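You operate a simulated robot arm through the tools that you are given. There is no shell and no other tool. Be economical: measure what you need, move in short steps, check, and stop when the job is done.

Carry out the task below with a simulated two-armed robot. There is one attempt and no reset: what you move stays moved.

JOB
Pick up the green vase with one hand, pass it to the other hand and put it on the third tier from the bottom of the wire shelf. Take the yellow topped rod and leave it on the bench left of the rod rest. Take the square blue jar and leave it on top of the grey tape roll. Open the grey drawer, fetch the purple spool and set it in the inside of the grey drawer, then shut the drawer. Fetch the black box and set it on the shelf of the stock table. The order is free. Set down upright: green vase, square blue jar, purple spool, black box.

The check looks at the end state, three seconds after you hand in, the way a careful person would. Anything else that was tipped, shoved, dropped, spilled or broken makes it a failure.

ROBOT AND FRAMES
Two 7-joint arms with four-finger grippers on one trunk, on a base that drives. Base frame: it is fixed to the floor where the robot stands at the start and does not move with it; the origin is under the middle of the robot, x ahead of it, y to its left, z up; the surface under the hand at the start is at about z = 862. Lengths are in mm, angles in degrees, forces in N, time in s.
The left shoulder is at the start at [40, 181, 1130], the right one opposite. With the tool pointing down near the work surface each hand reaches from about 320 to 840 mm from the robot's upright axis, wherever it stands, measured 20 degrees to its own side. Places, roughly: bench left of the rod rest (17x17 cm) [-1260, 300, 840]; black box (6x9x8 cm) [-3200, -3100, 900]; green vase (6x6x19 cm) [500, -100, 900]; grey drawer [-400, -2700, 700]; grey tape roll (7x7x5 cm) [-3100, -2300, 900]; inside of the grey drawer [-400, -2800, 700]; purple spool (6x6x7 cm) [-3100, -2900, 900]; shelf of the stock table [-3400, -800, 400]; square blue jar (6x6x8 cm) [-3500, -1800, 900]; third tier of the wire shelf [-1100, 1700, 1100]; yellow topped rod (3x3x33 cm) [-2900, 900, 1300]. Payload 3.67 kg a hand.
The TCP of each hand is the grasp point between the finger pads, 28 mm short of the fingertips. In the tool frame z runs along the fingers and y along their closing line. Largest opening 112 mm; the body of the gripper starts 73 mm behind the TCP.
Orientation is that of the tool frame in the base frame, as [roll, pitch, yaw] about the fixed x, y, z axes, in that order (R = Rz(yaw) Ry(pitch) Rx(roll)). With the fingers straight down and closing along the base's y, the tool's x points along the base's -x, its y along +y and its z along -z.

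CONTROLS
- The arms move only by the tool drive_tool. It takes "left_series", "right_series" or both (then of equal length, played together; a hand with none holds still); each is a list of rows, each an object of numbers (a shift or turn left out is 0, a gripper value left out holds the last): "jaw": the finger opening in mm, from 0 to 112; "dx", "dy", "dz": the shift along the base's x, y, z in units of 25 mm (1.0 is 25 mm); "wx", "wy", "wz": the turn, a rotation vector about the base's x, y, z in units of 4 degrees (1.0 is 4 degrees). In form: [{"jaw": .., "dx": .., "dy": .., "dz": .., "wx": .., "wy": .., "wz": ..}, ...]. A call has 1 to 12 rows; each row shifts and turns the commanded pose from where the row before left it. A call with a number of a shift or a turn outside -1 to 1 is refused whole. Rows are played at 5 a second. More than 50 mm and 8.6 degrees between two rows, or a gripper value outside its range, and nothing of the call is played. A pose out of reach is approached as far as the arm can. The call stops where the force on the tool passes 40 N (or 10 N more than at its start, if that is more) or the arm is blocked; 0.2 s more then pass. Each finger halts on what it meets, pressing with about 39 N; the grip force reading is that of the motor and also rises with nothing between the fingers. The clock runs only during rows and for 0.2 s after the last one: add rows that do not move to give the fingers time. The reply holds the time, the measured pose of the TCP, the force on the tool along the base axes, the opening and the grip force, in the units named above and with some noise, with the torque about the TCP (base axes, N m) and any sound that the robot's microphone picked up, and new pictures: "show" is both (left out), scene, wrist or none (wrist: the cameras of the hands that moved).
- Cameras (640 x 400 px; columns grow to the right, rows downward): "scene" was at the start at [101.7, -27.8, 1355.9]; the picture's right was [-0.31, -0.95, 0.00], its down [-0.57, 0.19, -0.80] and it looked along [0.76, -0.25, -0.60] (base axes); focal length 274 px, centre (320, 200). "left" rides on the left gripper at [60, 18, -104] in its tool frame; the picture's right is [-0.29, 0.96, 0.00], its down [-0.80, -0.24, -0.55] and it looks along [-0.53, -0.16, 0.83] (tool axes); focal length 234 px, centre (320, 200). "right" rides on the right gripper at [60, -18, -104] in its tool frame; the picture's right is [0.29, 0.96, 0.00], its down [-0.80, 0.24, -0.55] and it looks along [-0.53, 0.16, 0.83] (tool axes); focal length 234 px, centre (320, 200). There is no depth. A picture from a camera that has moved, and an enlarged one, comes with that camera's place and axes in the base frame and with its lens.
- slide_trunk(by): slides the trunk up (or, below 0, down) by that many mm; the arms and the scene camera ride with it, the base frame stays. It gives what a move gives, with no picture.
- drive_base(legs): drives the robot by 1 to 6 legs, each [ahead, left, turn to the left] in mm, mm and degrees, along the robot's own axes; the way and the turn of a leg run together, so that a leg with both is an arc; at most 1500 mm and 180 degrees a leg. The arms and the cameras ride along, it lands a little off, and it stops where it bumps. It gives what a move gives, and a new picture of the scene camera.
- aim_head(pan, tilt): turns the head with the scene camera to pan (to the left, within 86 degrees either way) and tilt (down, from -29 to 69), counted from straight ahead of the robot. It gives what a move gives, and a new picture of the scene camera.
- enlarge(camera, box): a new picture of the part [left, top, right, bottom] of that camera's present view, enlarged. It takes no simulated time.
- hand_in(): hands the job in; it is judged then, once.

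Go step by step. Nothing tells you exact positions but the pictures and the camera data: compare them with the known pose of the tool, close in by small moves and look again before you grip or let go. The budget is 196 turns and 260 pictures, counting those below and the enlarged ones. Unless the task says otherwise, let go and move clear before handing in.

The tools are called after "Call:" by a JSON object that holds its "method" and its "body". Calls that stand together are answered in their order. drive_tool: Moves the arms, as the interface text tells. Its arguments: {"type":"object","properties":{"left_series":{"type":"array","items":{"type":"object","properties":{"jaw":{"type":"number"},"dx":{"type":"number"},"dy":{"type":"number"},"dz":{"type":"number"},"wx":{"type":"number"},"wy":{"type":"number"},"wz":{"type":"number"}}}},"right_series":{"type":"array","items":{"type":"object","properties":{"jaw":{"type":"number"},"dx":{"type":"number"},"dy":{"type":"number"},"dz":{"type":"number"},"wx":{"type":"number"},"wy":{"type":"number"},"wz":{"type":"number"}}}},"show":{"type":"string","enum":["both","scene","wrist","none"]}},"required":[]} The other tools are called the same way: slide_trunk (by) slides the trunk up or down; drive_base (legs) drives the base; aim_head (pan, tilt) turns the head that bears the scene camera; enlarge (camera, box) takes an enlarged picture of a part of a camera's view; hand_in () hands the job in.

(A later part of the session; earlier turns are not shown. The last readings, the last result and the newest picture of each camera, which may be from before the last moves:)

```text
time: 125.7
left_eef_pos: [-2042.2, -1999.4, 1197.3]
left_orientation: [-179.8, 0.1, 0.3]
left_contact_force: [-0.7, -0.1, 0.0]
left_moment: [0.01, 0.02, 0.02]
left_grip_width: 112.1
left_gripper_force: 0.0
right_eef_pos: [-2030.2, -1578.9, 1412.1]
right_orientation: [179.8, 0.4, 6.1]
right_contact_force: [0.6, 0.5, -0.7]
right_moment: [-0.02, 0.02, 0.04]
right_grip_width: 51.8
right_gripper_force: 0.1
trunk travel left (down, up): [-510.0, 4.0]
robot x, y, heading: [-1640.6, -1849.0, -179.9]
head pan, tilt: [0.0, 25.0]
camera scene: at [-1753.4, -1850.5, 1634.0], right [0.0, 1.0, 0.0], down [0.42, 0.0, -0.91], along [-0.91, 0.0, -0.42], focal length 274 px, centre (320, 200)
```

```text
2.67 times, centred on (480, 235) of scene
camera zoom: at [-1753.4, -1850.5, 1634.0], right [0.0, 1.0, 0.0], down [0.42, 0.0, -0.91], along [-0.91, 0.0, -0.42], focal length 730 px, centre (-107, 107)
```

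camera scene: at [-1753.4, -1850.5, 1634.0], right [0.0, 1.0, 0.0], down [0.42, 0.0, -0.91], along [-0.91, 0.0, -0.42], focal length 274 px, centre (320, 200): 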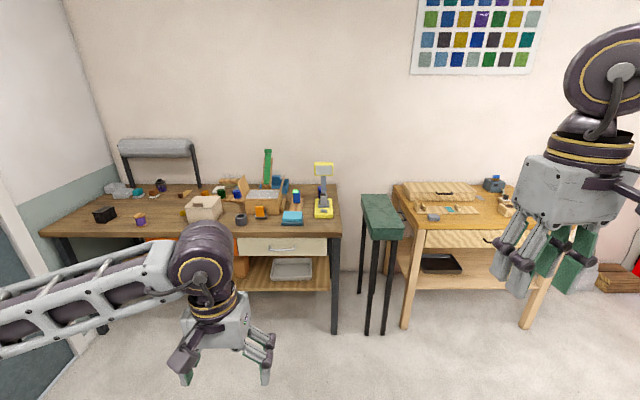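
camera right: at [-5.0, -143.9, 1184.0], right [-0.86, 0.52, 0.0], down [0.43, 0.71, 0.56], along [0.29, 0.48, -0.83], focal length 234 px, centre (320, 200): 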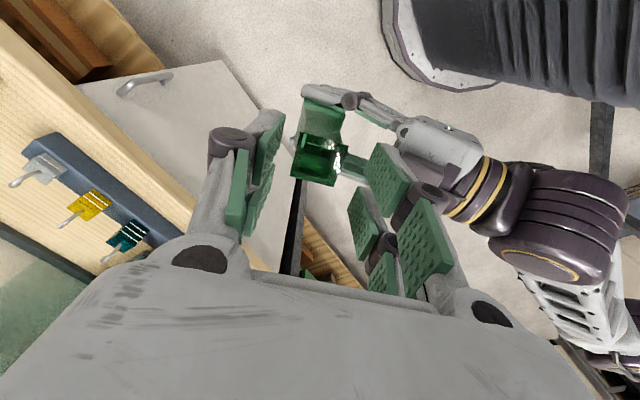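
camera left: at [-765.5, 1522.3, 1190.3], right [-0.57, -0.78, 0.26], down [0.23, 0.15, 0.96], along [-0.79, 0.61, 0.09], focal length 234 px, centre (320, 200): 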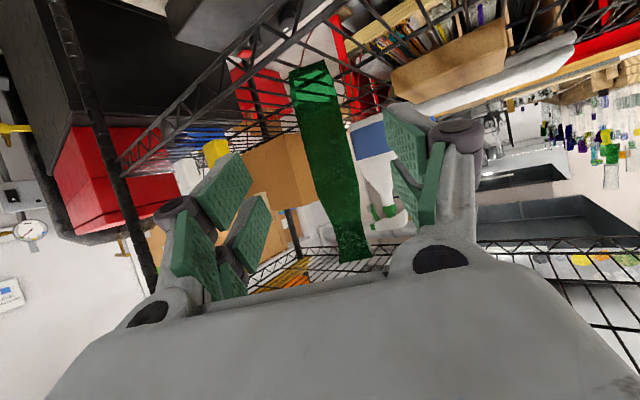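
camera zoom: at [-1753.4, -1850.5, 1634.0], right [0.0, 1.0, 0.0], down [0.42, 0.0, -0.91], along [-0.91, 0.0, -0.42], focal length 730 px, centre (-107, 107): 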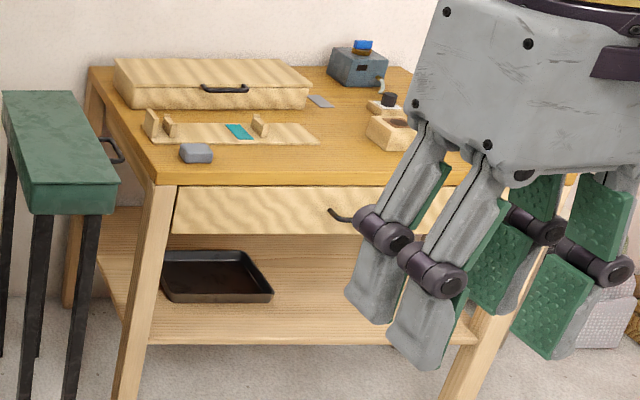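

The west bench holds the black box, purple spool, grey tape roll, and the square blue jar half hidden behind the yellow scale. I'll drive closer for a better look.

Call:
{"method": "drive_base", "body": {"legs": [[940, 0, 0]]}}

Call:
{"method": "aim_head", "body": {"pan": 0, "tilt": 40}}

```text
time: 130.7
left_eef_pos: [-2980.5, -1996.5, 1197.2]
left_orientation: [-179.8, 0.1, 0.2]
left_contact_force: [0.0, -0.5, 0.8]
left_moment: [0.0, 0.02, -0.02]
left_grip_width: 112.2
left_gripper_force: 0.1
right_eef_pos: [-2965.5, -1576.7, 1411.5]
right_orientation: [179.9, 0.4, 5.8]
right_contact_force: [-0.6, 0.4, 0.2]
right_moment: [0.04, -0.01, 0.01]
right_grip_width: 52.1
right_gripper_force: 0.1
trunk travel left (down, up): [-510.0, 4.0]
robot x, y, heading: [-2576.5, -1847.6, 179.9]
head pan, tilt: [0.0, 25.0]
camera scene: at [-2691.8, -1850.2, 1634.1], right [0.0, 1.0, 0.0], down [0.42, 0.0, -0.91], along [-0.91, 0.0, -0.42], focal length 274 px, centre (320, 200)
```

scene: 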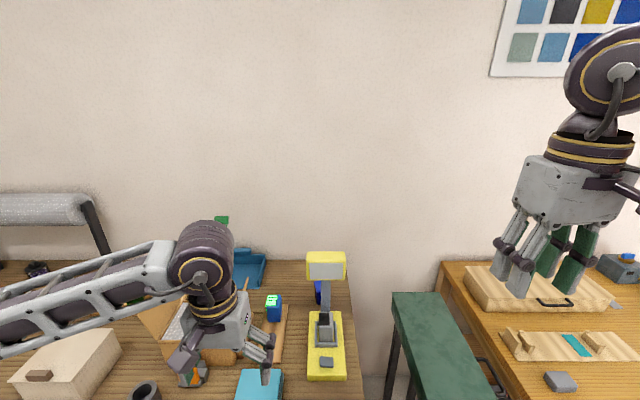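

```text
time: 131.5
left_eef_pos: [-2983.0, -1997.4, 1196.9]
left_orientation: [-179.8, 0.1, 0.1]
left_contact_force: [-1.4, -0.3, 0.2]
left_moment: [0.0, 0.01, -0.01]
left_grip_width: 112.2
left_gripper_force: 0.1
right_eef_pos: [-2967.8, -1577.6, 1413.0]
right_orientation: [179.8, 0.4, 5.8]
right_contact_force: [0.6, 0.3, 0.7]
right_moment: [0.0, -0.03, 0.01]
right_grip_width: 51.9
right_gripper_force: 0.2
trunk travel left (down, up): [-510.0, 4.0]
robot x, y, heading: [-2582.5, -1848.3, 179.9]
head pan, tilt: [0.0, 40.0]
camera scene: at [-2686.2, -1850.2, 1610.7], right [0.0, 1.0, 0.0], down [0.64, 0.0, -0.77], along [-0.77, 0.0, -0.64], focal length 274 px, centre (320, 200)
```

scene: 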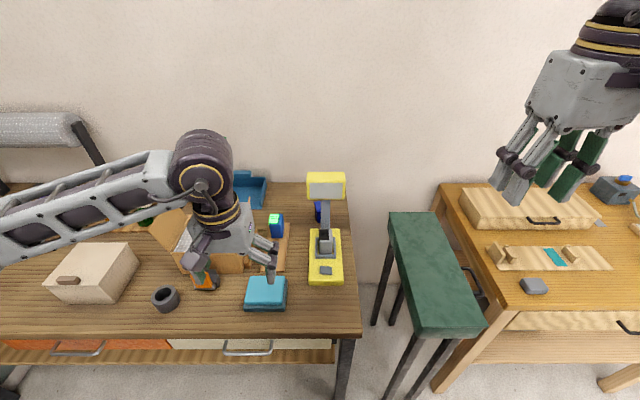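

Call:
{"method": "enlarge", "body": {"camera": "scene", "box": [240, 160, 370, 300]}}

```text
2.86 times, centred on (305, 230) of scene
camera zoom: at [-2686.2, -1850.2, 1610.7], right [0.0, 1.0, 0.0], down [0.64, 0.0, -0.77], along [-0.77, 0.0, -0.64], focal length 782 px, centre (363, 114)
```

zoom: 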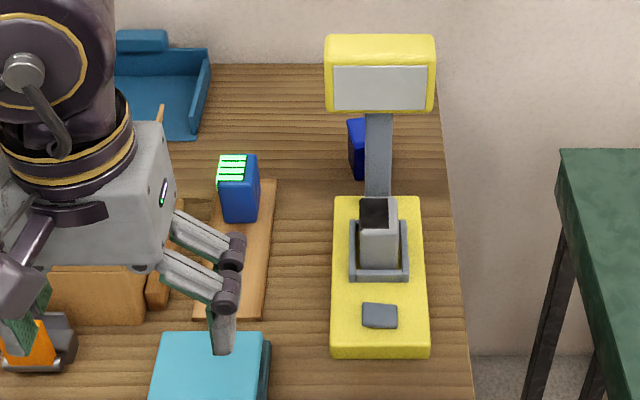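

The square blue jar sits right behind the scale's display, around (-3470,-1838). I'll angle the robot from the left of the scale to see the jar and its turn properly.

Call:
{"method": "drive_base", "body": {"legs": [[0, 95, 0], [0, 0, -30], [60, 0, 0]]}}

Call:
{"method": "aim_head", "body": {"pan": 22, "tilt": 40}}

Call:
{"method": "enlarge", "body": {"camera": "scene", "box": [220, 100, 420, 280]}}

```text
time: 134.8
left_eef_pos: [-3045.4, -1848.8, 1200.4]
left_orientation: [-179.8, 0.5, -29.8]
left_contact_force: [-0.1, -0.6, -0.5]
left_moment: [0.06, 0.13, 0.01]
left_grip_width: 112.0
left_gripper_force: 0.0
right_eef_pos: [-2823.5, -1492.1, 1415.7]
right_orientation: [179.9, 1.0, -24.0]
right_contact_force: [2.4, -0.4, 0.9]
right_moment: [0.05, 0.13, -0.01]
right_grip_width: 51.7
right_gripper_force: 0.1
trunk travel left (down, up): [-510.0, 4.0]
robot x, y, heading: [-2631.1, -1915.8, 150.1]
head pan, tilt: [0.0, 40.0]
camera scene: at [-2712.7, -1870.1, 1611.5], right [0.5, 0.87, 0.0], down [0.55, -0.32, -0.77], along [-0.67, 0.39, -0.64], focal length 274 px, centre (320, 200)
```

scene: 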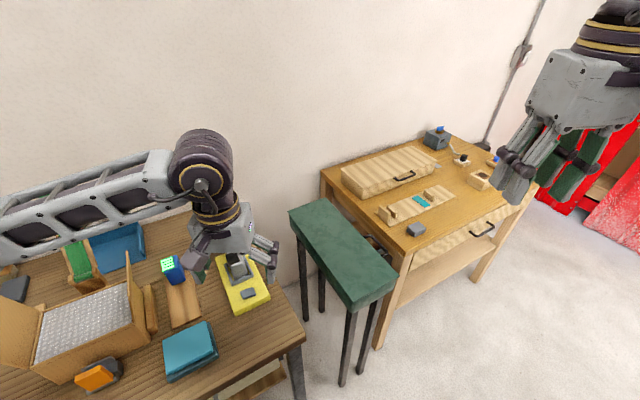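

```text
time: 135.7
left_eef_pos: [-3054.2, -1841.8, 1195.5]
left_orientation: [-179.8, -0.1, -29.8]
left_contact_force: [-0.8, 0.1, -0.6]
left_moment: [-0.03, -0.1, 0.02]
left_grip_width: 112.0
left_gripper_force: 0.1
right_eef_pos: [-2832.8, -1485.5, 1411.9]
right_orientation: [179.8, 0.3, -24.0]
right_contact_force: [-0.9, 0.1, 0.3]
right_moment: [-0.03, -0.05, 0.0]
right_grip_width: 52.3
right_gripper_force: 0.1
trunk travel left (down, up): [-510.0, 4.0]
robot x, y, heading: [-2630.1, -1918.1, 150.1]
head pan, tilt: [22.0, 40.0]
camera scene: at [-2736.2, -1892.1, 1610.4], right [0.14, 0.99, 0.0], down [0.64, -0.09, -0.76], along [-0.76, 0.11, -0.64], focal length 274 px, centre (320, 200)
```

scene: 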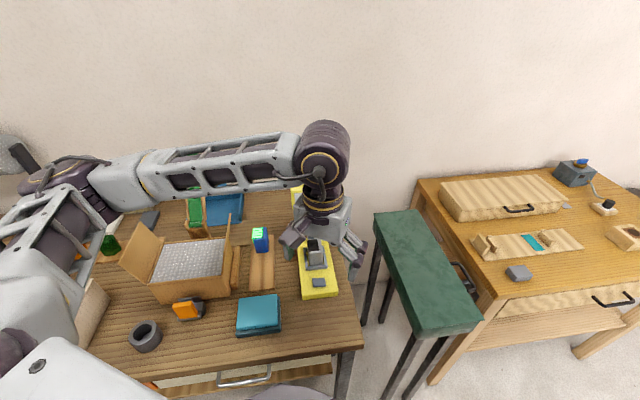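

```text
2.22 times, centred on (320, 190) of scene
camera zoom: at [-2736.2, -1892.1, 1610.4], right [0.14, 0.99, 0.0], down [0.64, -0.09, -0.76], along [-0.76, 0.11, -0.64], focal length 609 px, centre (320, 222)
```

zoom: 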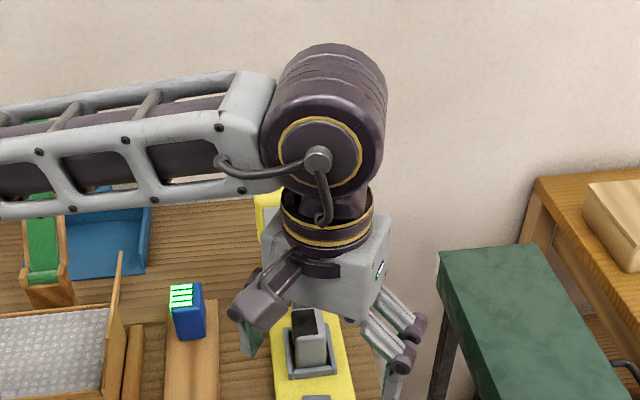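

Call:
{"method": "drive_tool", "body": {"left_series": [{"dy": -1, "dz": 0.6}, {"dy": -1, "dz": 0.6}, {"dy": -1, "dz": 0.6}, {"dy": -1, "dz": 0.6}, {"dy": -0.7, "dx": -1}, {"dx": -1}, {"dx": -1}, {"dx": -1}, {"dx": -1}, {"dx": -1}, {"dx": -1}, {"dx": -1}]}}

Call:
{"method": "enlarge", "body": {"camera": "scene", "box": [220, 100, 420, 280]}}

```text
time: 138.2
left_eef_pos: [-3253.6, -1959.0, 1256.1]
left_orientation: [-179.9, -0.1, -29.9]
left_contact_force: [-0.4, -0.1, 0.0]
left_moment: [-0.03, 0.0, 0.02]
left_grip_width: 112.1
left_gripper_force: 0.1
right_eef_pos: [-2831.3, -1486.9, 1411.5]
right_orientation: [179.9, 0.5, -23.9]
right_contact_force: [-0.7, 0.5, -0.1]
right_moment: [-0.07, -0.01, 0.0]
right_grip_width: 52.1
right_gripper_force: 0.0
trunk travel left (down, up): [-510.0, 4.0]
robot x, y, heading: [-2631.2, -1916.2, 150.1]
head pan, tilt: [22.0, 40.0]
camera scene: at [-2733.9, -1894.1, 1610.6], right [0.14, 0.99, 0.0], down [0.64, -0.09, -0.77], along [-0.76, 0.11, -0.64], focal length 274 px, centre (320, 200)
camera left: at [-3210.6, -2005.7, 1358.9], right [-0.73, -0.69, 0.0], down [-0.57, 0.6, 0.56], along [-0.38, 0.41, -0.83], focal length 234 px, centre (320, 200)
```

scene: 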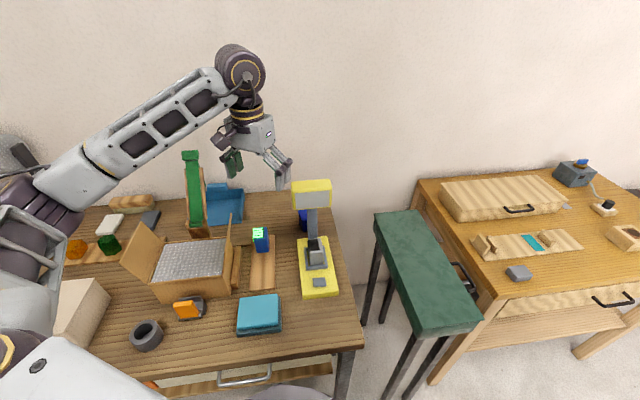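
left: 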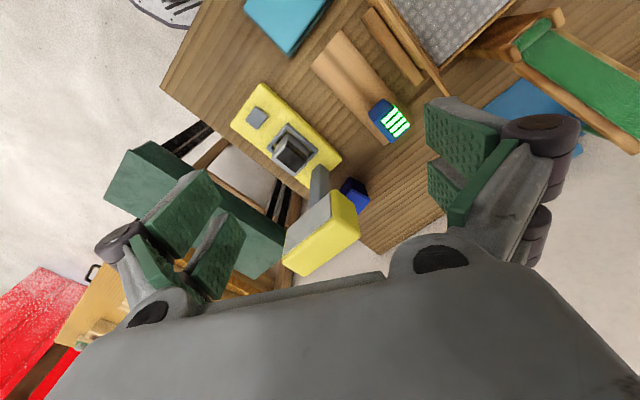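

```text
2.22 times, centred on (320, 190) of scene
camera zoom: at [-2733.9, -1894.1, 1610.6], right [0.14, 0.99, 0.0], down [0.64, -0.09, -0.77], along [-0.76, 0.11, -0.64], focal length 609 px, centre (320, 222)
```

zoom: 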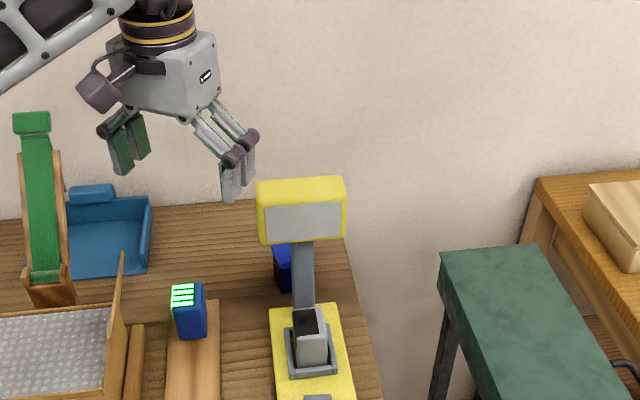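

Call:
{"method": "enlarge", "body": {"camera": "left", "box": [270, 130, 430, 290]}}

```text
2.50 times, centred on (350, 210) of left
camera zoom: at [-3210.6, -2005.7, 1358.9], right [-0.73, -0.69, 0.0], down [-0.57, 0.6, 0.56], along [-0.38, 0.41, -0.83], focal length 585 px, centre (245, 175)
```

zoom: 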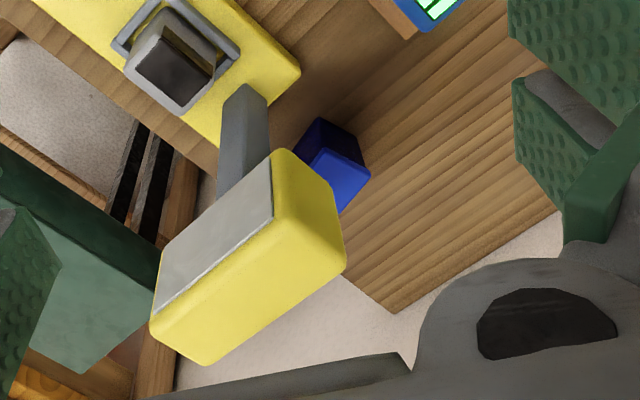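

The jar is ~45 mm square, turned about 16°, centre ≈(-3467,-1845). A left-hand grasp slanting in from the left (direction ≈106°) avoids the scale, so I'll shift the robot left and turn a little for reach.

Call:
{"method": "drive_base", "body": {"legs": [[-83, 222, 0], [0, 0, -10]]}}

Call:
{"method": "aim_head", "body": {"pan": 20, "tilt": 45}}

```text
time: 140.7
left_eef_pos: [-3288.5, -2083.9, 1256.7]
left_orientation: [-179.8, 0.1, -39.8]
left_contact_force: [0.1, -0.4, 0.6]
left_moment: [0.02, -0.01, 0.01]
left_grip_width: 111.8
left_gripper_force: 0.0
right_eef_pos: [-2791.9, -1691.2, 1412.9]
right_orientation: [-180.0, 0.6, -34.0]
right_contact_force: [-0.5, -0.1, -0.2]
right_moment: [-0.01, 0.0, 0.0]
right_grip_width: 52.0
right_gripper_force: 0.0
trunk travel left (down, up): [-510.0, 4.0]
robot x, y, heading: [-2667.4, -2150.2, 140.0]
head pan, tilt: [22.0, 40.0]
camera scene: at [-2766.0, -2110.4, 1610.6], right [0.31, 0.95, 0.0], down [0.61, -0.2, -0.77], along [-0.73, 0.24, -0.64], focal length 274 px, centre (320, 200)
```

scene: 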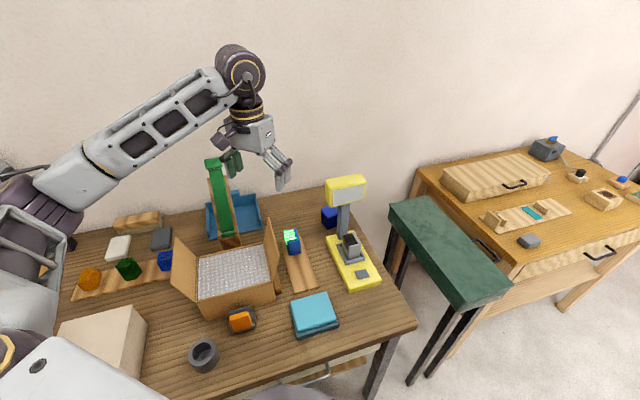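

```text
time: 141.4
left_eef_pos: [-3288.9, -2082.8, 1256.9]
left_orientation: [-179.8, 0.1, -39.7]
left_contact_force: [-0.7, 0.2, -0.1]
left_moment: [0.0, 0.02, -0.02]
left_grip_width: 111.9
left_gripper_force: 0.0
right_eef_pos: [-2791.7, -1691.2, 1412.9]
right_orientation: [179.9, 0.5, -33.9]
right_contact_force: [-0.1, 0.1, -0.1]
right_moment: [-0.03, 0.02, -0.02]
right_grip_width: 52.0
right_gripper_force: 0.2
trunk travel left (down, up): [-510.0, 4.0]
robot x, y, heading: [-2669.0, -2143.7, 139.9]
head pan, tilt: [20.0, 45.0]
camera scene: at [-2761.0, -2108.4, 1603.4], right [0.34, 0.94, 0.0], down [0.66, -0.24, -0.71], along [-0.66, 0.24, -0.71], focal length 274 px, centre (320, 200)
```

scene: 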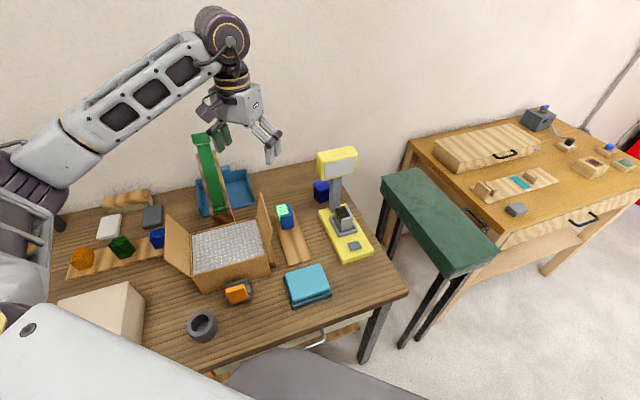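

Call:
{"method": "enlarge", "body": {"camera": "scene", "box": [270, 140, 390, 260]}}

Call:
{"method": "enlarge", "body": {"camera": "scene", "box": [150, 280, 270, 380]}}

```text
3.33 times, centred on (330, 200) of scene
camera zoom: at [-2761.0, -2108.4, 1603.4], right [0.34, 0.94, 0.0], down [0.66, -0.24, -0.71], along [-0.66, 0.24, -0.71], focal length 913 px, centre (287, 200)
```

zoom: 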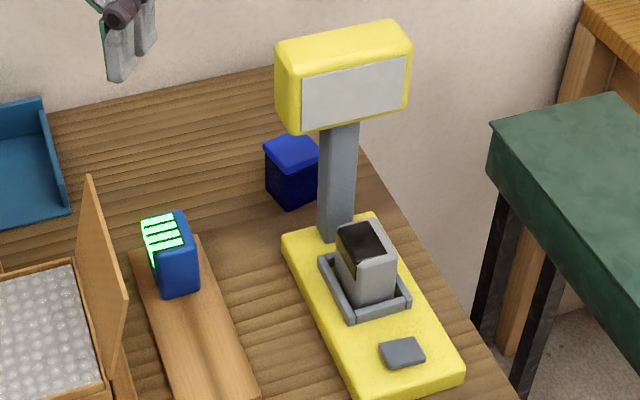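

```text
4.00 times, centred on (210, 330) of scene
camera zoom: at [-2761.0, -2108.4, 1603.4], right [0.34, 0.94, 0.0], down [0.66, -0.24, -0.71], along [-0.66, 0.24, -0.71], focal length 1095 px, centre (760, -320)
```

zoom: 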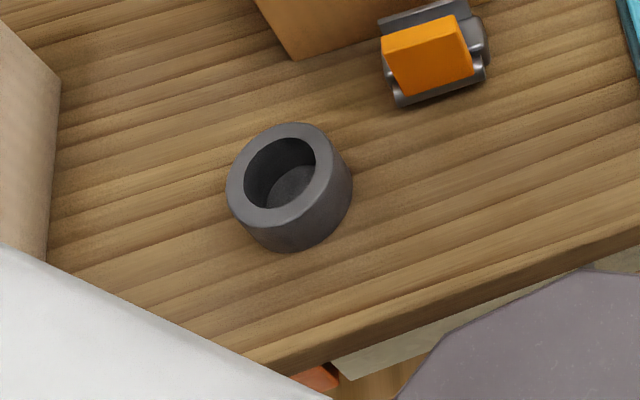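

Call:
{"method": "drive_tool", "body": {"left_series": [{"dx": -0.6, "dy": 0.4, "wz": -0.95}, {"dx": -0.6, "dy": 0.4, "wz": -0.95}, {"dx": -0.6, "dy": 0.4, "wz": -0.95}, {"dx": -0.6, "dy": 0.4, "wz": -0.95}, {"dx": -0.6, "dy": 0.4, "wz": -0.95}, {"dx": -0.6, "dy": 0.4, "wz": -0.95}, {"dx": -0.6, "dy": 0.4, "wz": -0.95}, {"dx": -0.6, "dy": 0.4, "wz": -0.95}, {"dx": -0.4, "dy": 0.4, "wz": -0.95, "jaw": 90}, {}], "show": "none"}}

Call:
{"method": "drive_tool", "body": {"left_series": [{"wx": 0.961, "wy": 0.276}, {"wx": 0.961, "wy": 0.276}, {"wx": 0.961, "wy": 0.276, "dz": -0.4}, {"wx": 0.961, "wy": 0.276, "dz": -0.5}, {"wx": 0.961, "wy": 0.276, "dz": -0.5}, {"wx": 0.961, "wy": 0.276, "dz": -0.5}, {"wx": 0.961, "wy": 0.276, "dz": -0.5}, {"wx": 0.961, "wy": 0.276, "dz": -0.5}, {"wx": 0.961, "wy": 0.276, "dz": -0.5}, {"wx": 0.961, "wy": 0.276}, {"wx": 0.961, "wy": 0.276}, {}]}}

```text
time: 143.6
left_eef_pos: [-3369.9, -2028.4, 1256.4]
left_orientation: [-179.8, 0.1, -60.7]
left_contact_force: [-0.1, 0.1, -0.4]
left_moment: [-0.02, 0.04, 0.01]
left_grip_width: 90.2
left_gripper_force: 0.0
left hand out of reach, approached as far as the arm can: row 6, 7, 8, 9
right_eef_pos: [-2792.2, -1690.4, 1413.2]
right_orientation: [179.9, 0.5, -34.0]
right_contact_force: [0.8, -0.2, -0.3]
right_moment: [0.0, -0.01, 0.0]
right_grip_width: 52.0
right_gripper_force: 0.0
trunk travel left (down, up): [-510.0, 4.0]
robot x, y, heading: [-2669.7, -2147.2, 140.0]
head pan, tilt: [20.0, 45.0]
```

```text
time: 146.2
left_eef_pos: [-3356.6, -2017.7, 1172.0]
left_orientation: [-167.6, 42.6, -55.5]
left_contact_force: [-0.6, 0.0, 0.2]
left_moment: [0.0, 0.0, 0.01]
left_grip_width: 90.1
left_gripper_force: 0.0
left hand out of reach, approached as far as the arm can: row 9, 10, 11
right_eef_pos: [-2792.1, -1688.5, 1411.2]
right_orientation: [179.9, 0.5, -34.1]
right_contact_force: [0.0, -0.5, 0.4]
right_moment: [0.01, 0.02, -0.03]
right_grip_width: 52.2
right_gripper_force: 0.1
trunk travel left (down, up): [-510.0, 4.0]
robot x, y, heading: [-2664.1, -2148.3, 140.0]
head pan, tilt: [20.0, 45.0]
camera scene: at [-2761.0, -2107.4, 1603.4], right [0.34, 0.94, 0.0], down [0.66, -0.24, -0.71], along [-0.66, 0.24, -0.71], focal length 274 px, centre (320, 200)
camera left: at [-3327.3, -2132.0, 1201.9], right [-0.97, -0.24, 0.04], down [-0.01, 0.22, 0.98], along [-0.24, 0.95, -0.21], focal length 234 px, centre (320, 200)
```

scene: 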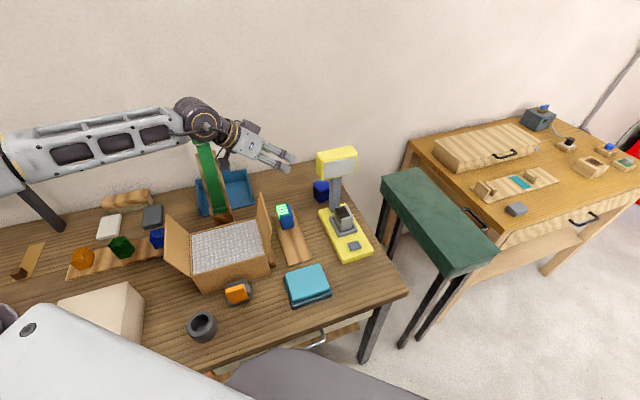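
left: 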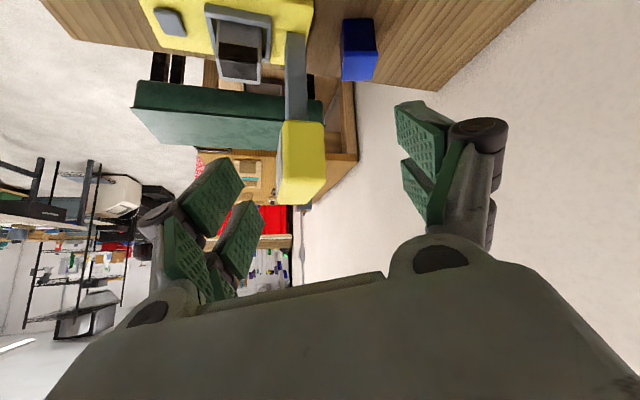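

Call:
{"method": "drive_tool", "body": {"left_series": [{"dz": -1}, {"dz": -1}, {"dz": -1, "dx": -0.5, "dy": 0.4}, {"dz": -1, "dx": -0.5, "dy": 0.4}, {"dx": -0.5, "dy": 0.4}, {"dx": -0.5, "dy": 0.4}, {"wx": -0.22, "wy": 0.75, "wz": -0.8}, {"wx": -0.22, "wy": 0.75, "wz": -0.8}, {"wx": -0.22, "wy": 0.75, "wz": -0.8}, {}]}}

```text
time: 148.4
left_eef_pos: [-3373.5, -1990.6, 1079.5]
left_orientation: [-170.1, 43.1, -58.2]
left_contact_force: [0.4, 0.0, -0.4]
left_moment: [0.05, 0.01, 0.03]
left_grip_width: 90.3
left_gripper_force: 0.1
left hand out of reach, approached as far as the arm can: row 3, 4, 5, 6, 7, 9
right_eef_pos: [-2791.0, -1690.9, 1412.8]
right_orientation: [179.9, 0.5, -34.0]
right_contact_force: [-0.7, 0.2, 0.3]
right_moment: [-0.01, 0.0, 0.01]
right_grip_width: 52.0
right_gripper_force: 0.1
trunk travel left (down, up): [-510.0, 4.0]
robot x, y, heading: [-2671.9, -2148.6, 140.0]
head pan, tilt: [20.0, 45.0]
camera scene: at [-2761.2, -2107.9, 1603.4], right [0.34, 0.94, 0.0], down [0.66, -0.24, -0.71], along [-0.66, 0.24, -0.71], focal length 274 px, centre (320, 200)
camera left: at [-3345.1, -2104.8, 1111.1], right [-0.97, -0.22, 0.08], down [0.02, 0.23, 0.97], along [-0.23, 0.95, -0.22], focal length 234 px, centre (320, 200)
```

scene: 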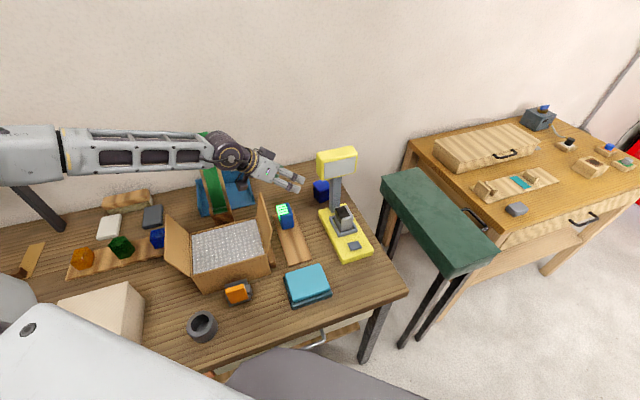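
left: 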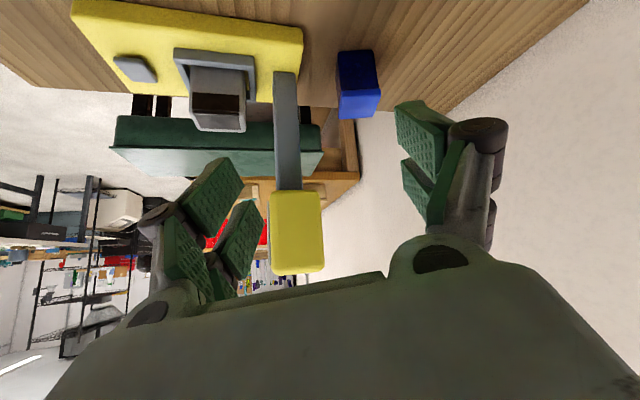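

Call:
{"method": "drive_tool", "body": {"left_series": [{"dz": 1}, {"dz": 1}, {"dz": 1, "dx": 0.77, "dy": -0.64}, {"dz": 1, "dx": 0.77, "dy": -0.64}, {"dz": 1, "dx": 0.77, "dy": -0.64}, {"dz": 1, "dx": 0.77, "dy": -0.64}, {"dx": 0.77, "dy": -0.64}, {"dx": 0.77, "dy": -0.64}, {"dx": 0.77, "dy": -0.64}], "show": "none"}}

Call:
{"method": "drive_base", "body": {"legs": [[-102, 151, 0], [0, 0, -30]]}}

```text
time: 150.4
left_eef_pos: [-3238.5, -2103.8, 1230.3]
left_orientation: [-170.2, 43.1, -58.4]
left_contact_force: [0.4, -0.2, -0.1]
left_moment: [-0.01, 0.02, 0.01]
left_grip_width: 90.0
left_gripper_force: 0.1
right_eef_pos: [-2789.4, -1691.7, 1413.8]
right_orientation: [179.9, 0.4, -34.0]
right_contact_force: [0.4, 0.4, -0.4]
right_moment: [0.04, 0.01, 0.02]
right_grip_width: 51.9
right_gripper_force: 0.2
trunk travel left (down, up): [-510.0, 4.0]
robot x, y, heading: [-2667.6, -2147.8, 140.0]
head pan, tilt: [20.0, 45.0]
```

```text
time: 153.5
left_eef_pos: [-3159.4, -2004.2, 1230.8]
left_orientation: [-170.1, 43.2, -88.4]
left_contact_force: [0.0, -0.5, -0.6]
left_moment: [0.02, 0.05, 0.0]
left_grip_width: 90.3
left_gripper_force: 0.1
right_eef_pos: [-2564.6, -1871.9, 1413.6]
right_orientation: [179.8, 0.4, -64.2]
right_contact_force: [0.6, 0.3, 0.7]
right_moment: [0.02, 0.0, 0.02]
right_grip_width: 51.9
right_gripper_force: 0.1
trunk travel left (down, up): [-510.0, 4.0]
robot x, y, heading: [-2687.1, -2329.6, 110.0]
head pan, tilt: [20.0, 45.0]
camera scene: at [-2747.7, -2249.3, 1603.4], right [0.77, 0.64, 0.0], down [0.45, -0.54, -0.71], along [-0.45, 0.54, -0.71], focal length 274 px, centre (320, 200)
```

scene: 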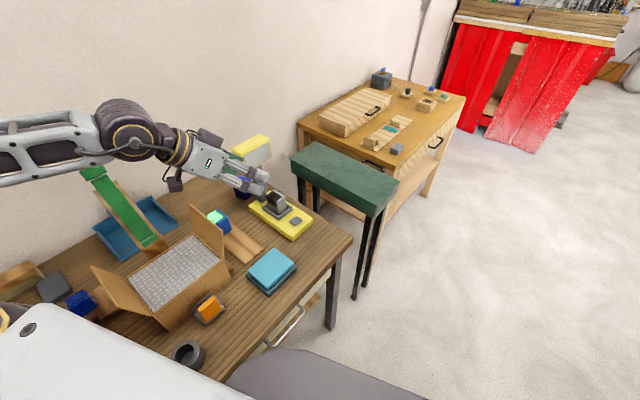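

Call:
{"method": "drive_tool", "body": {"left_series": [{"dx": -0.9, "wx": 0.03, "wy": 0.31, "wz": 0.885}, {"dx": -0.9, "wx": 0.03, "wy": 0.31, "wz": 0.885}, {"dx": -0.9, "wx": 0.03, "wy": 0.31, "wz": 0.885}, {"dx": -0.9, "wx": 0.03, "wy": 0.31, "wz": 0.885}, {"dx": -0.9, "wx": 0.03, "wy": 0.31, "wz": 0.885}, {"dx": -0.9, "wx": 0.03, "wy": 0.31, "wz": 0.885}, {"dx": -1}, {"dx": -1}, {"dx": -1, "dz": -0.5}, {"dx": -1, "dz": -0.8}, {"dx": -0.8, "dz": -0.8}, {"dz": -0.8}]}}

```text
time: 156.1
left_eef_pos: [-3413.9, -2003.7, 1157.0]
left_orientation: [179.8, 45.0, -74.2]
left_contact_force: [-0.4, 0.7, 0.1]
left_moment: [-0.02, 0.02, 0.01]
left_grip_width: 89.8
left_gripper_force: 0.1
right_eef_pos: [-2563.5, -1871.6, 1413.0]
right_orientation: [179.9, 0.5, -64.2]
right_contact_force: [0.7, -0.4, 0.1]
right_moment: [0.0, 0.0, 0.01]
right_grip_width: 52.1
right_gripper_force: 0.1
trunk travel left (down, up): [-510.0, 4.0]
robot x, y, heading: [-2690.8, -2329.1, 109.5]
head pan, tilt: [20.0, 45.0]
camera scene: at [-2747.4, -2248.5, 1603.4], right [0.77, 0.64, 0.0], down [0.45, -0.54, -0.71], along [-0.45, 0.54, -0.71], focal length 274 px, centre (320, 200)
camera left: at [-3399.7, -2120.4, 1188.1], right [-0.98, -0.07, 0.21], down [0.19, 0.23, 0.95], along [-0.11, 0.97, -0.22], focal length 234 px, centre (320, 200)
```

scene: 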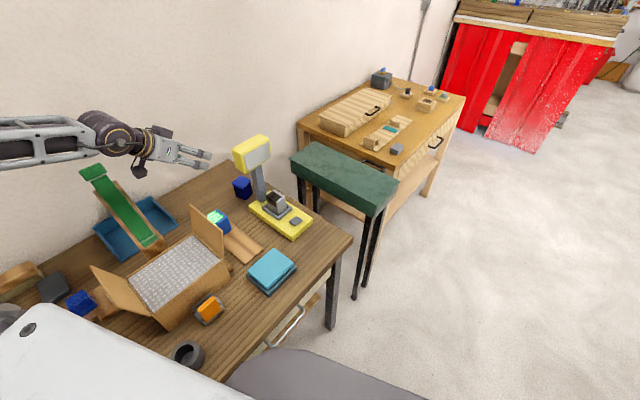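
left: 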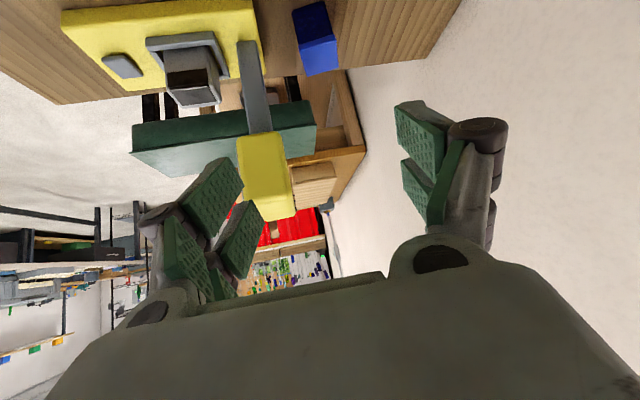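

Call:
{"method": "enlarge", "body": {"camera": "left", "box": [230, 0, 390, 120]}}

```text
3.33 times, centred on (310, 60) of left
camera zoom: at [-3399.7, -2120.4, 1188.1], right [-0.98, -0.07, 0.21], down [0.19, 0.23, 0.95], along [-0.11, 0.97, -0.22], focal length 781 px, centre (353, 667)
```

zoom: 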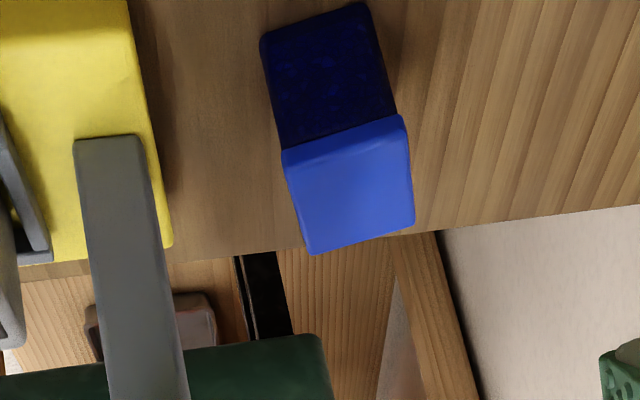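

Call:
{"method": "drive_tool", "body": {"left_series": [{"dx": -0.3, "dy": 0.1, "dz": -1, "wz": -0.15}, {"dx": -0.3, "dy": 0.3, "dz": -1, "wz": -0.15}, {"dx": -0.3, "dy": 0.4, "dz": -1, "wz": -0.15}, {"dx": -0.3, "dy": 0.4, "dz": -1, "wz": -0.15}, {"dx": -0.2, "dy": 0.5, "dz": -1, "wz": -0.15}, {"dx": -0.2, "dy": 0.5, "dz": -0.9, "wz": -0.15}, {"dy": 0.5, "dz": -0.8, "wz": -0.1}, {}]}}

Call:
{"method": "enlarge", "body": {"camera": "left", "box": [200, 0, 440, 180]}}

```text
time: 157.9
left_eef_pos: [-3446.3, -1927.1, 991.5]
left_orientation: [-179.9, 45.1, -78.2]
left_contact_force: [4.7, -6.3, -12.9]
left_moment: [1.15, 0.43, 0.17]
left_grip_width: 88.0
left_gripper_force: 0.1
left hand out of reach, approached as far as the arm can: row 2
right_eef_pos: [-2564.8, -1871.8, 1412.2]
right_orientation: [179.8, 0.5, -64.2]
right_contact_force: [0.7, 0.0, 0.5]
right_moment: [0.0, 0.05, -0.02]
right_grip_width: 52.0
right_gripper_force: 0.0
trunk travel left (down, up): [-510.0, 4.0]
robot x, y, heading: [-2688.7, -2327.5, 110.0]
head pan, tilt: [20.0, 45.0]
camera scene: at [-2748.7, -2248.4, 1603.3], right [0.77, 0.64, 0.0], down [0.45, -0.54, -0.71], along [-0.45, 0.54, -0.71], focal length 274 px, centre (320, 200)
camera left: at [-3440.8, -2044.6, 1021.6], right [-0.98, 0.0, 0.2], down [0.2, 0.22, 0.96], along [-0.04, 0.98, -0.21], focal length 234 px, centre (320, 200)
```

scene: 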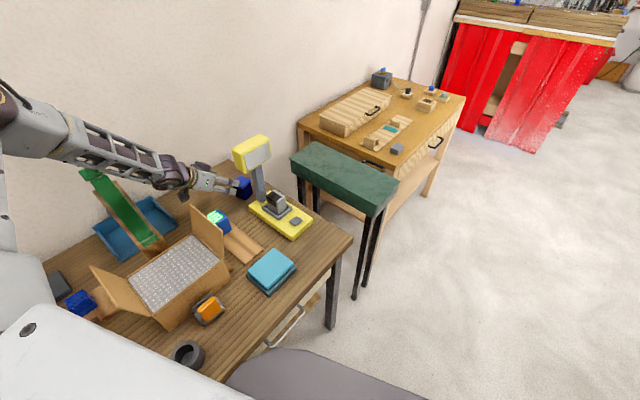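
left: 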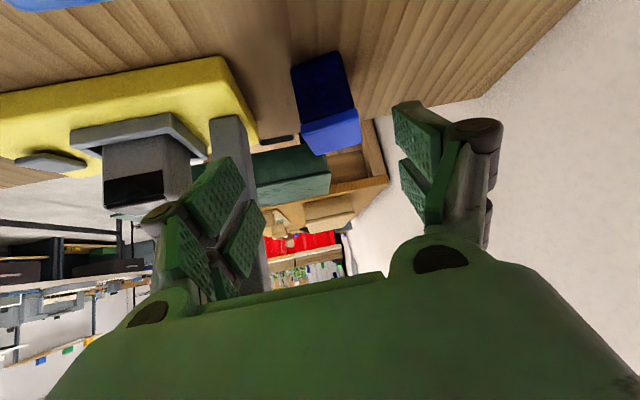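

```text
2.22 times, centred on (320, 90) of left
camera zoom: at [-3440.8, -2044.6, 1021.6], right [-0.98, 0.0, 0.2], down [0.2, 0.22, 0.96], along [-0.04, 0.98, -0.21], focal length 520 px, centre (320, 444)
```

zoom: 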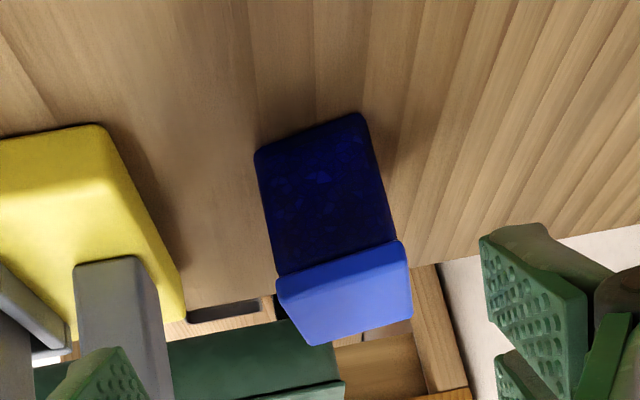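

Call:
{"method": "drive_tool", "body": {"left_series": [{}, {}], "show": "none"}}

Call:
{"method": "enlarge", "body": {"camera": "scene", "box": [140, 110, 310, 250]}}

```text
time: 158.5
left_eef_pos: [-3446.3, -1928.9, 988.8]
left_orientation: [179.9, 44.8, -78.2]
left_contact_force: [0.1, 0.0, -0.2]
left_moment: [0.03, 0.03, -0.05]
left_grip_width: 90.0
left_gripper_force: 0.1
right_eef_pos: [-2564.9, -1871.5, 1412.8]
right_orientation: [180.0, 0.5, -64.2]
right_contact_force: [-0.2, 0.5, 0.0]
right_moment: [0.06, -0.01, -0.01]
right_grip_width: 52.0
right_gripper_force: 0.1
trunk travel left (down, up): [-510.0, 4.0]
robot x, y, heading: [-2687.5, -2331.2, 109.7]
head pan, tilt: [20.0, 45.0]
```

```text
2.86 times, centred on (225, 180) of scene
camera zoom: at [-2747.5, -2248.7, 1603.4], right [0.77, 0.64, 0.0], down [0.45, -0.54, -0.71], along [-0.45, 0.54, -0.71], focal length 782 px, centre (591, 257)
```

zoom: 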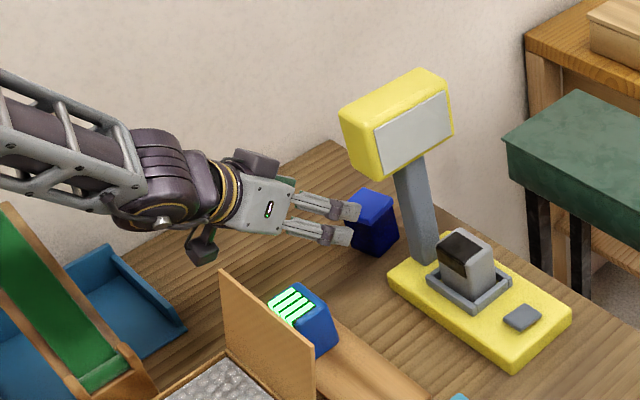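

The jar is squarely ahead of the fingers and nothing touches. I'll advance along the slant to straddle it.

Call:
{"method": "drive_tool", "body": {"left_series": [{"dx": -0.4, "dy": 0.6, "dz": -0.75}, {"dx": -0.22, "dy": 0.88, "dz": -0.9}, {"dx": -0.22, "dy": 0.88, "dz": -0.9}, {"dx": -0.2, "dy": 0.84, "dz": -0.9}, {}, {}]}}

Call:
{"method": "enlarge", "body": {"camera": "scene", "box": [140, 110, 310, 250]}}

```text
time: 159.9
left_eef_pos: [-3452.9, -1919.1, 977.9]
left_orientation: [179.9, 44.9, -78.2]
left_contact_force: [0.3, 0.9, 0.0]
left_moment: [-0.03, 0.0, 0.01]
left_grip_width: 89.8
left_gripper_force: 0.1
left hand out of reach, approached as far as the arm can: row 1, 2, 3, 4
right_eef_pos: [-2564.1, -1872.0, 1412.9]
right_orientation: [179.9, 0.5, -64.2]
right_contact_force: [0.2, -0.2, -0.6]
right_moment: [0.01, 0.01, 0.01]
right_grip_width: 52.2
right_gripper_force: 0.0
trunk travel left (down, up): [-510.0, 4.0]
robot x, y, heading: [-2689.1, -2330.2, 109.9]
head pan, tilt: [20.0, 45.0]
camera scene: at [-2747.5, -2248.9, 1603.4], right [0.77, 0.64, 0.0], down [0.45, -0.54, -0.71], along [-0.45, 0.54, -0.71], focal length 274 px, centre (320, 200)
camera left: at [-3447.0, -2036.3, 1007.8], right [-0.98, 0.0, 0.21], down [0.2, 0.22, 0.95], along [-0.04, 0.98, -0.22], focal length 234 px, centre (320, 200)
```

scene: 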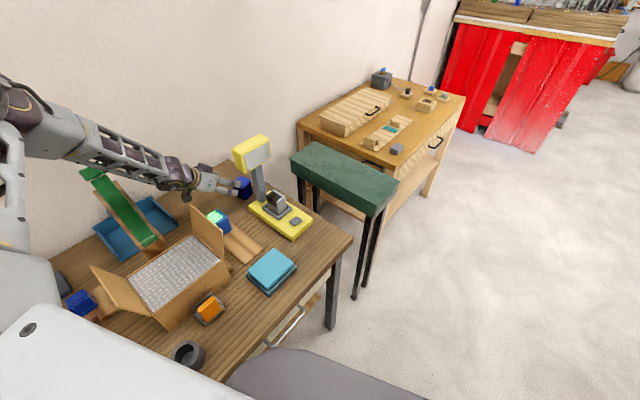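
left: 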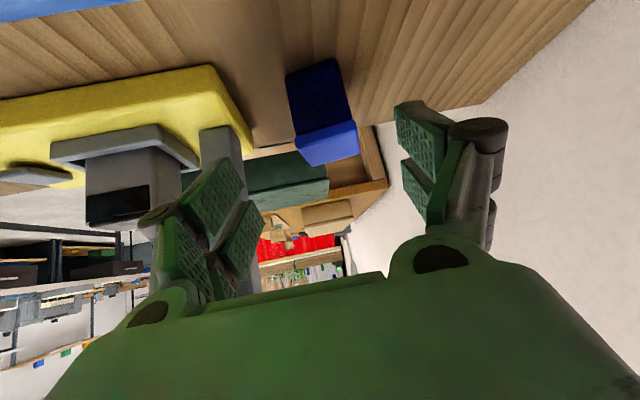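

```text
2.86 times, centred on (225, 180) of scene
camera zoom: at [-2747.5, -2248.9, 1603.4], right [0.77, 0.64, 0.0], down [0.45, -0.54, -0.71], along [-0.45, 0.54, -0.71], focal length 782 px, centre (591, 257)
```

zoom: 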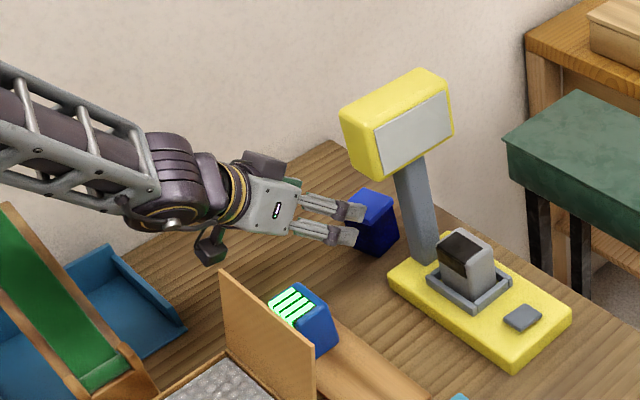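

The arm stalls because forearm and hand come into line with the shoulder this high. I'll steepen the hand to 30° tilt and lower the trunk in steps while keeping the hand up.

Call:
{"method": "drive_tool", "body": {"left_series": [{"dx": 0.2, "dy": -0.6, "dz": 0.6, "wx": -0.92, "wy": -0.195}, {"dx": 0.2, "dy": -0.6, "dz": 0.7, "wx": -0.92, "wy": -0.195}, {"dz": 0.7, "wx": -0.92, "wy": -0.195}, {"dz": 0.7, "wx": -0.92, "wy": -0.195}, {"dz": 0.5}, {}], "show": "none"}}

Call:
{"method": "slide_trunk", "body": {"by": -60}}

Call:
{"method": "drive_tool", "body": {"left_series": [{"dz": 0.8}, {"dz": 0.8}, {"dz": 0.8}, {}], "show": "none"}}

Call:
{"method": "slide_trunk", "body": {"by": -60}}

Call:
{"method": "drive_tool", "body": {"left_series": [{"dz": 0.8}, {"dz": 0.8}, {"dz": 0.8}, {}], "show": "scene"}}

```text
time: 161.3
left_eef_pos: [-3444.2, -1947.7, 1056.6]
left_orientation: [179.9, 29.8, -78.2]
left_contact_force: [0.3, 0.6, -0.4]
left_moment: [0.0, 0.03, -0.03]
left_grip_width: 89.8
left_gripper_force: 0.1
right_eef_pos: [-2564.9, -1871.4, 1412.0]
right_orientation: [179.9, 0.4, -64.3]
right_contact_force: [0.2, -0.1, 0.3]
right_moment: [-0.03, 0.01, 0.0]
right_grip_width: 52.1
right_gripper_force: 0.0
trunk travel left (down, up): [-510.0, 4.0]
robot x, y, heading: [-2684.1, -2328.5, 109.5]
head pan, tilt: [20.0, 45.0]
```

```text
time: 162.3
left_eef_pos: [-3444.1, -1948.3, 997.2]
left_orientation: [179.9, 29.8, -78.1]
left_contact_force: [0.5, -0.2, 0.6]
left_moment: [0.0, 0.05, 0.0]
left_grip_width: 89.9
left_gripper_force: 0.0
right_eef_pos: [-2564.2, -1871.5, 1353.5]
right_orientation: [179.9, 0.5, -64.3]
right_contact_force: [0.2, -0.4, 1.1]
right_moment: [0.01, 0.02, 0.0]
right_grip_width: 51.7
right_gripper_force: 0.1
trunk travel left (down, up): [-450.0, 64.0]
robot x, y, heading: [-2689.1, -2328.6, 109.5]
head pan, tilt: [20.0, 45.0]
```

```text
time: 163.3
left_eef_pos: [-3443.9, -1947.1, 1060.0]
left_orientation: [179.9, 29.9, -78.2]
left_contact_force: [1.0, -0.1, 0.7]
left_moment: [0.03, 0.02, 0.03]
left_grip_width: 90.1
left_gripper_force: 0.1
right_eef_pos: [-2564.6, -1871.9, 1352.1]
right_orientation: [179.9, 0.4, -64.2]
right_contact_force: [0.2, 0.2, 0.4]
right_moment: [0.02, -0.01, 0.01]
right_grip_width: 51.9
right_gripper_force: 0.0
trunk travel left (down, up): [-450.0, 64.0]
robot x, y, heading: [-2684.2, -2333.6, 109.8]
head pan, tilt: [20.0, 45.0]
```

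```text
time: 164.3
left_eef_pos: [-3443.9, -1945.9, 998.0]
left_orientation: [179.9, 29.7, -78.2]
left_contact_force: [-0.2, 0.2, 0.3]
left_moment: [-0.01, 0.02, 0.01]
left_grip_width: 89.6
left_gripper_force: 0.0
right_eef_pos: [-2564.2, -1872.2, 1292.1]
right_orientation: [179.9, 0.6, -64.2]
right_contact_force: [0.2, 0.1, -0.2]
right_moment: [-0.02, 0.0, -0.05]
right_grip_width: 52.1
right_gripper_force: 0.1
trunk travel left (down, up): [-390.0, 124.0]
robot x, y, heading: [-2685.4, -2327.2, 109.8]
head pan, tilt: [20.0, 45.0]
```

```text
time: 165.3
left_eef_pos: [-3443.9, -1947.6, 1058.9]
left_orientation: [180.0, 29.8, -78.2]
left_contact_force: [-0.4, -0.4, 0.1]
left_moment: [-0.02, -0.01, 0.02]
left_grip_width: 90.2
left_gripper_force: 0.1
right_eef_pos: [-2563.1, -1872.5, 1292.5]
right_orientation: [179.9, 0.4, -64.2]
right_contact_force: [-0.7, 0.0, 0.0]
right_moment: [0.0, -0.02, -0.01]
right_grip_width: 52.1
right_gripper_force: 0.1
trunk travel left (down, up): [-390.0, 124.0]
robot x, y, heading: [-2688.4, -2328.6, 110.0]
head pan, tilt: [20.0, 45.0]
camera scene: at [-2747.5, -2248.5, 1483.3], right [0.77, 0.64, 0.0], down [0.45, -0.54, -0.71], along [-0.45, 0.54, -0.71], focal length 274 px, centre (320, 200)
```

scene: 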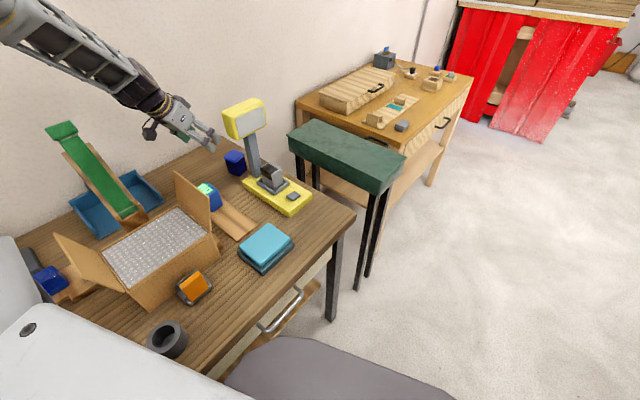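

Call:
{"method": "drive_tool", "body": {"left_series": [{"dx": -0.3, "dy": 0.72, "dz": -0.96}, {"dx": -0.3, "dy": 0.72, "dz": -0.96}, {"dx": -0.11, "dy": 0.51, "dz": -0.9}, {"dx": -0.11, "dy": 0.51, "dz": -0.9}, {}, {}]}}

Call:
{"method": "enlarge", "body": {"camera": "left", "box": [200, 0, 440, 180]}}

```text
time: 166.7
left_eef_pos: [-3464.4, -1886.5, 965.9]
left_orientation: [179.9, 29.7, -78.1]
left_contact_force: [-0.5, 0.6, 0.0]
left_moment: [0.0, -0.01, 0.04]
left_grip_width: 90.0
left_gripper_force: 0.0
right_eef_pos: [-2563.8, -1871.6, 1292.4]
right_orientation: [179.9, 0.5, -64.3]
right_contact_force: [0.4, -0.4, -0.5]
right_moment: [-0.01, -0.01, -0.02]
right_grip_width: 51.9
right_gripper_force: 0.0
trunk travel left (down, up): [-390.0, 124.0]
robot x, y, heading: [-2688.6, -2329.4, 109.5]
head pan, tilt: [20.0, 45.0]
camera scene: at [-2747.0, -2248.9, 1483.3], right [0.77, 0.64, 0.0], down [0.45, -0.54, -0.71], along [-0.45, 0.54, -0.71], focal length 274 px, centre (320, 200)
camera left: at [-3459.9, -1991.6, 1024.9], right [-0.99, 0.05, 0.15], down [0.15, 0.46, 0.88], along [-0.02, 0.89, -0.46], focal length 234 px, centre (320, 200)
```

scene: 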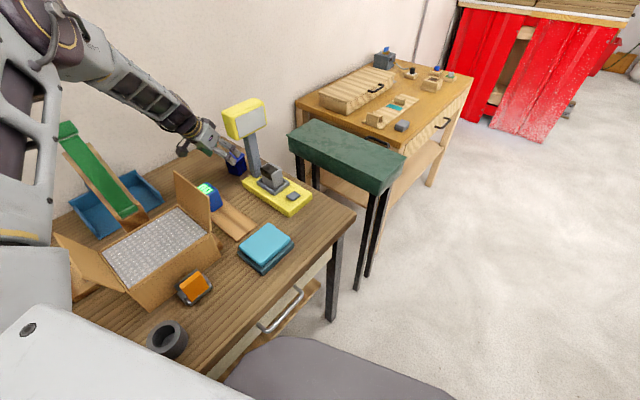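
left: 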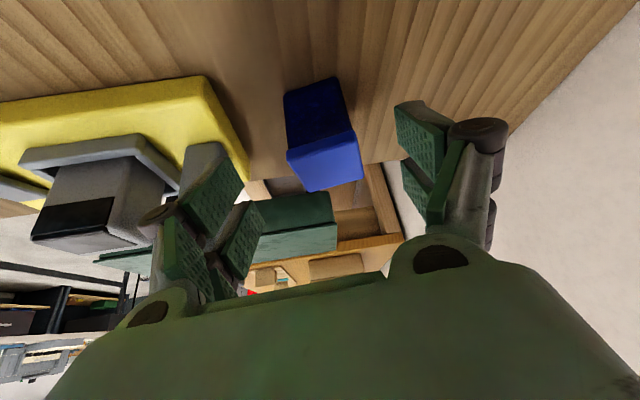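

```text
2.22 times, centred on (320, 90) of left
camera zoom: at [-3459.9, -1991.6, 1024.9], right [-0.99, 0.05, 0.15], down [0.15, 0.46, 0.88], along [-0.02, 0.89, -0.46], focal length 520 px, centre (320, 444)
```

zoom: 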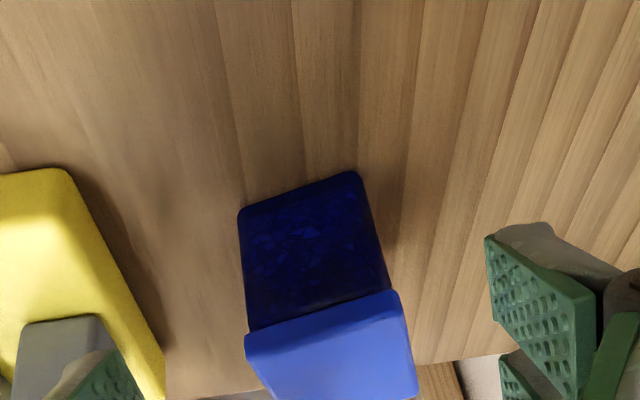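

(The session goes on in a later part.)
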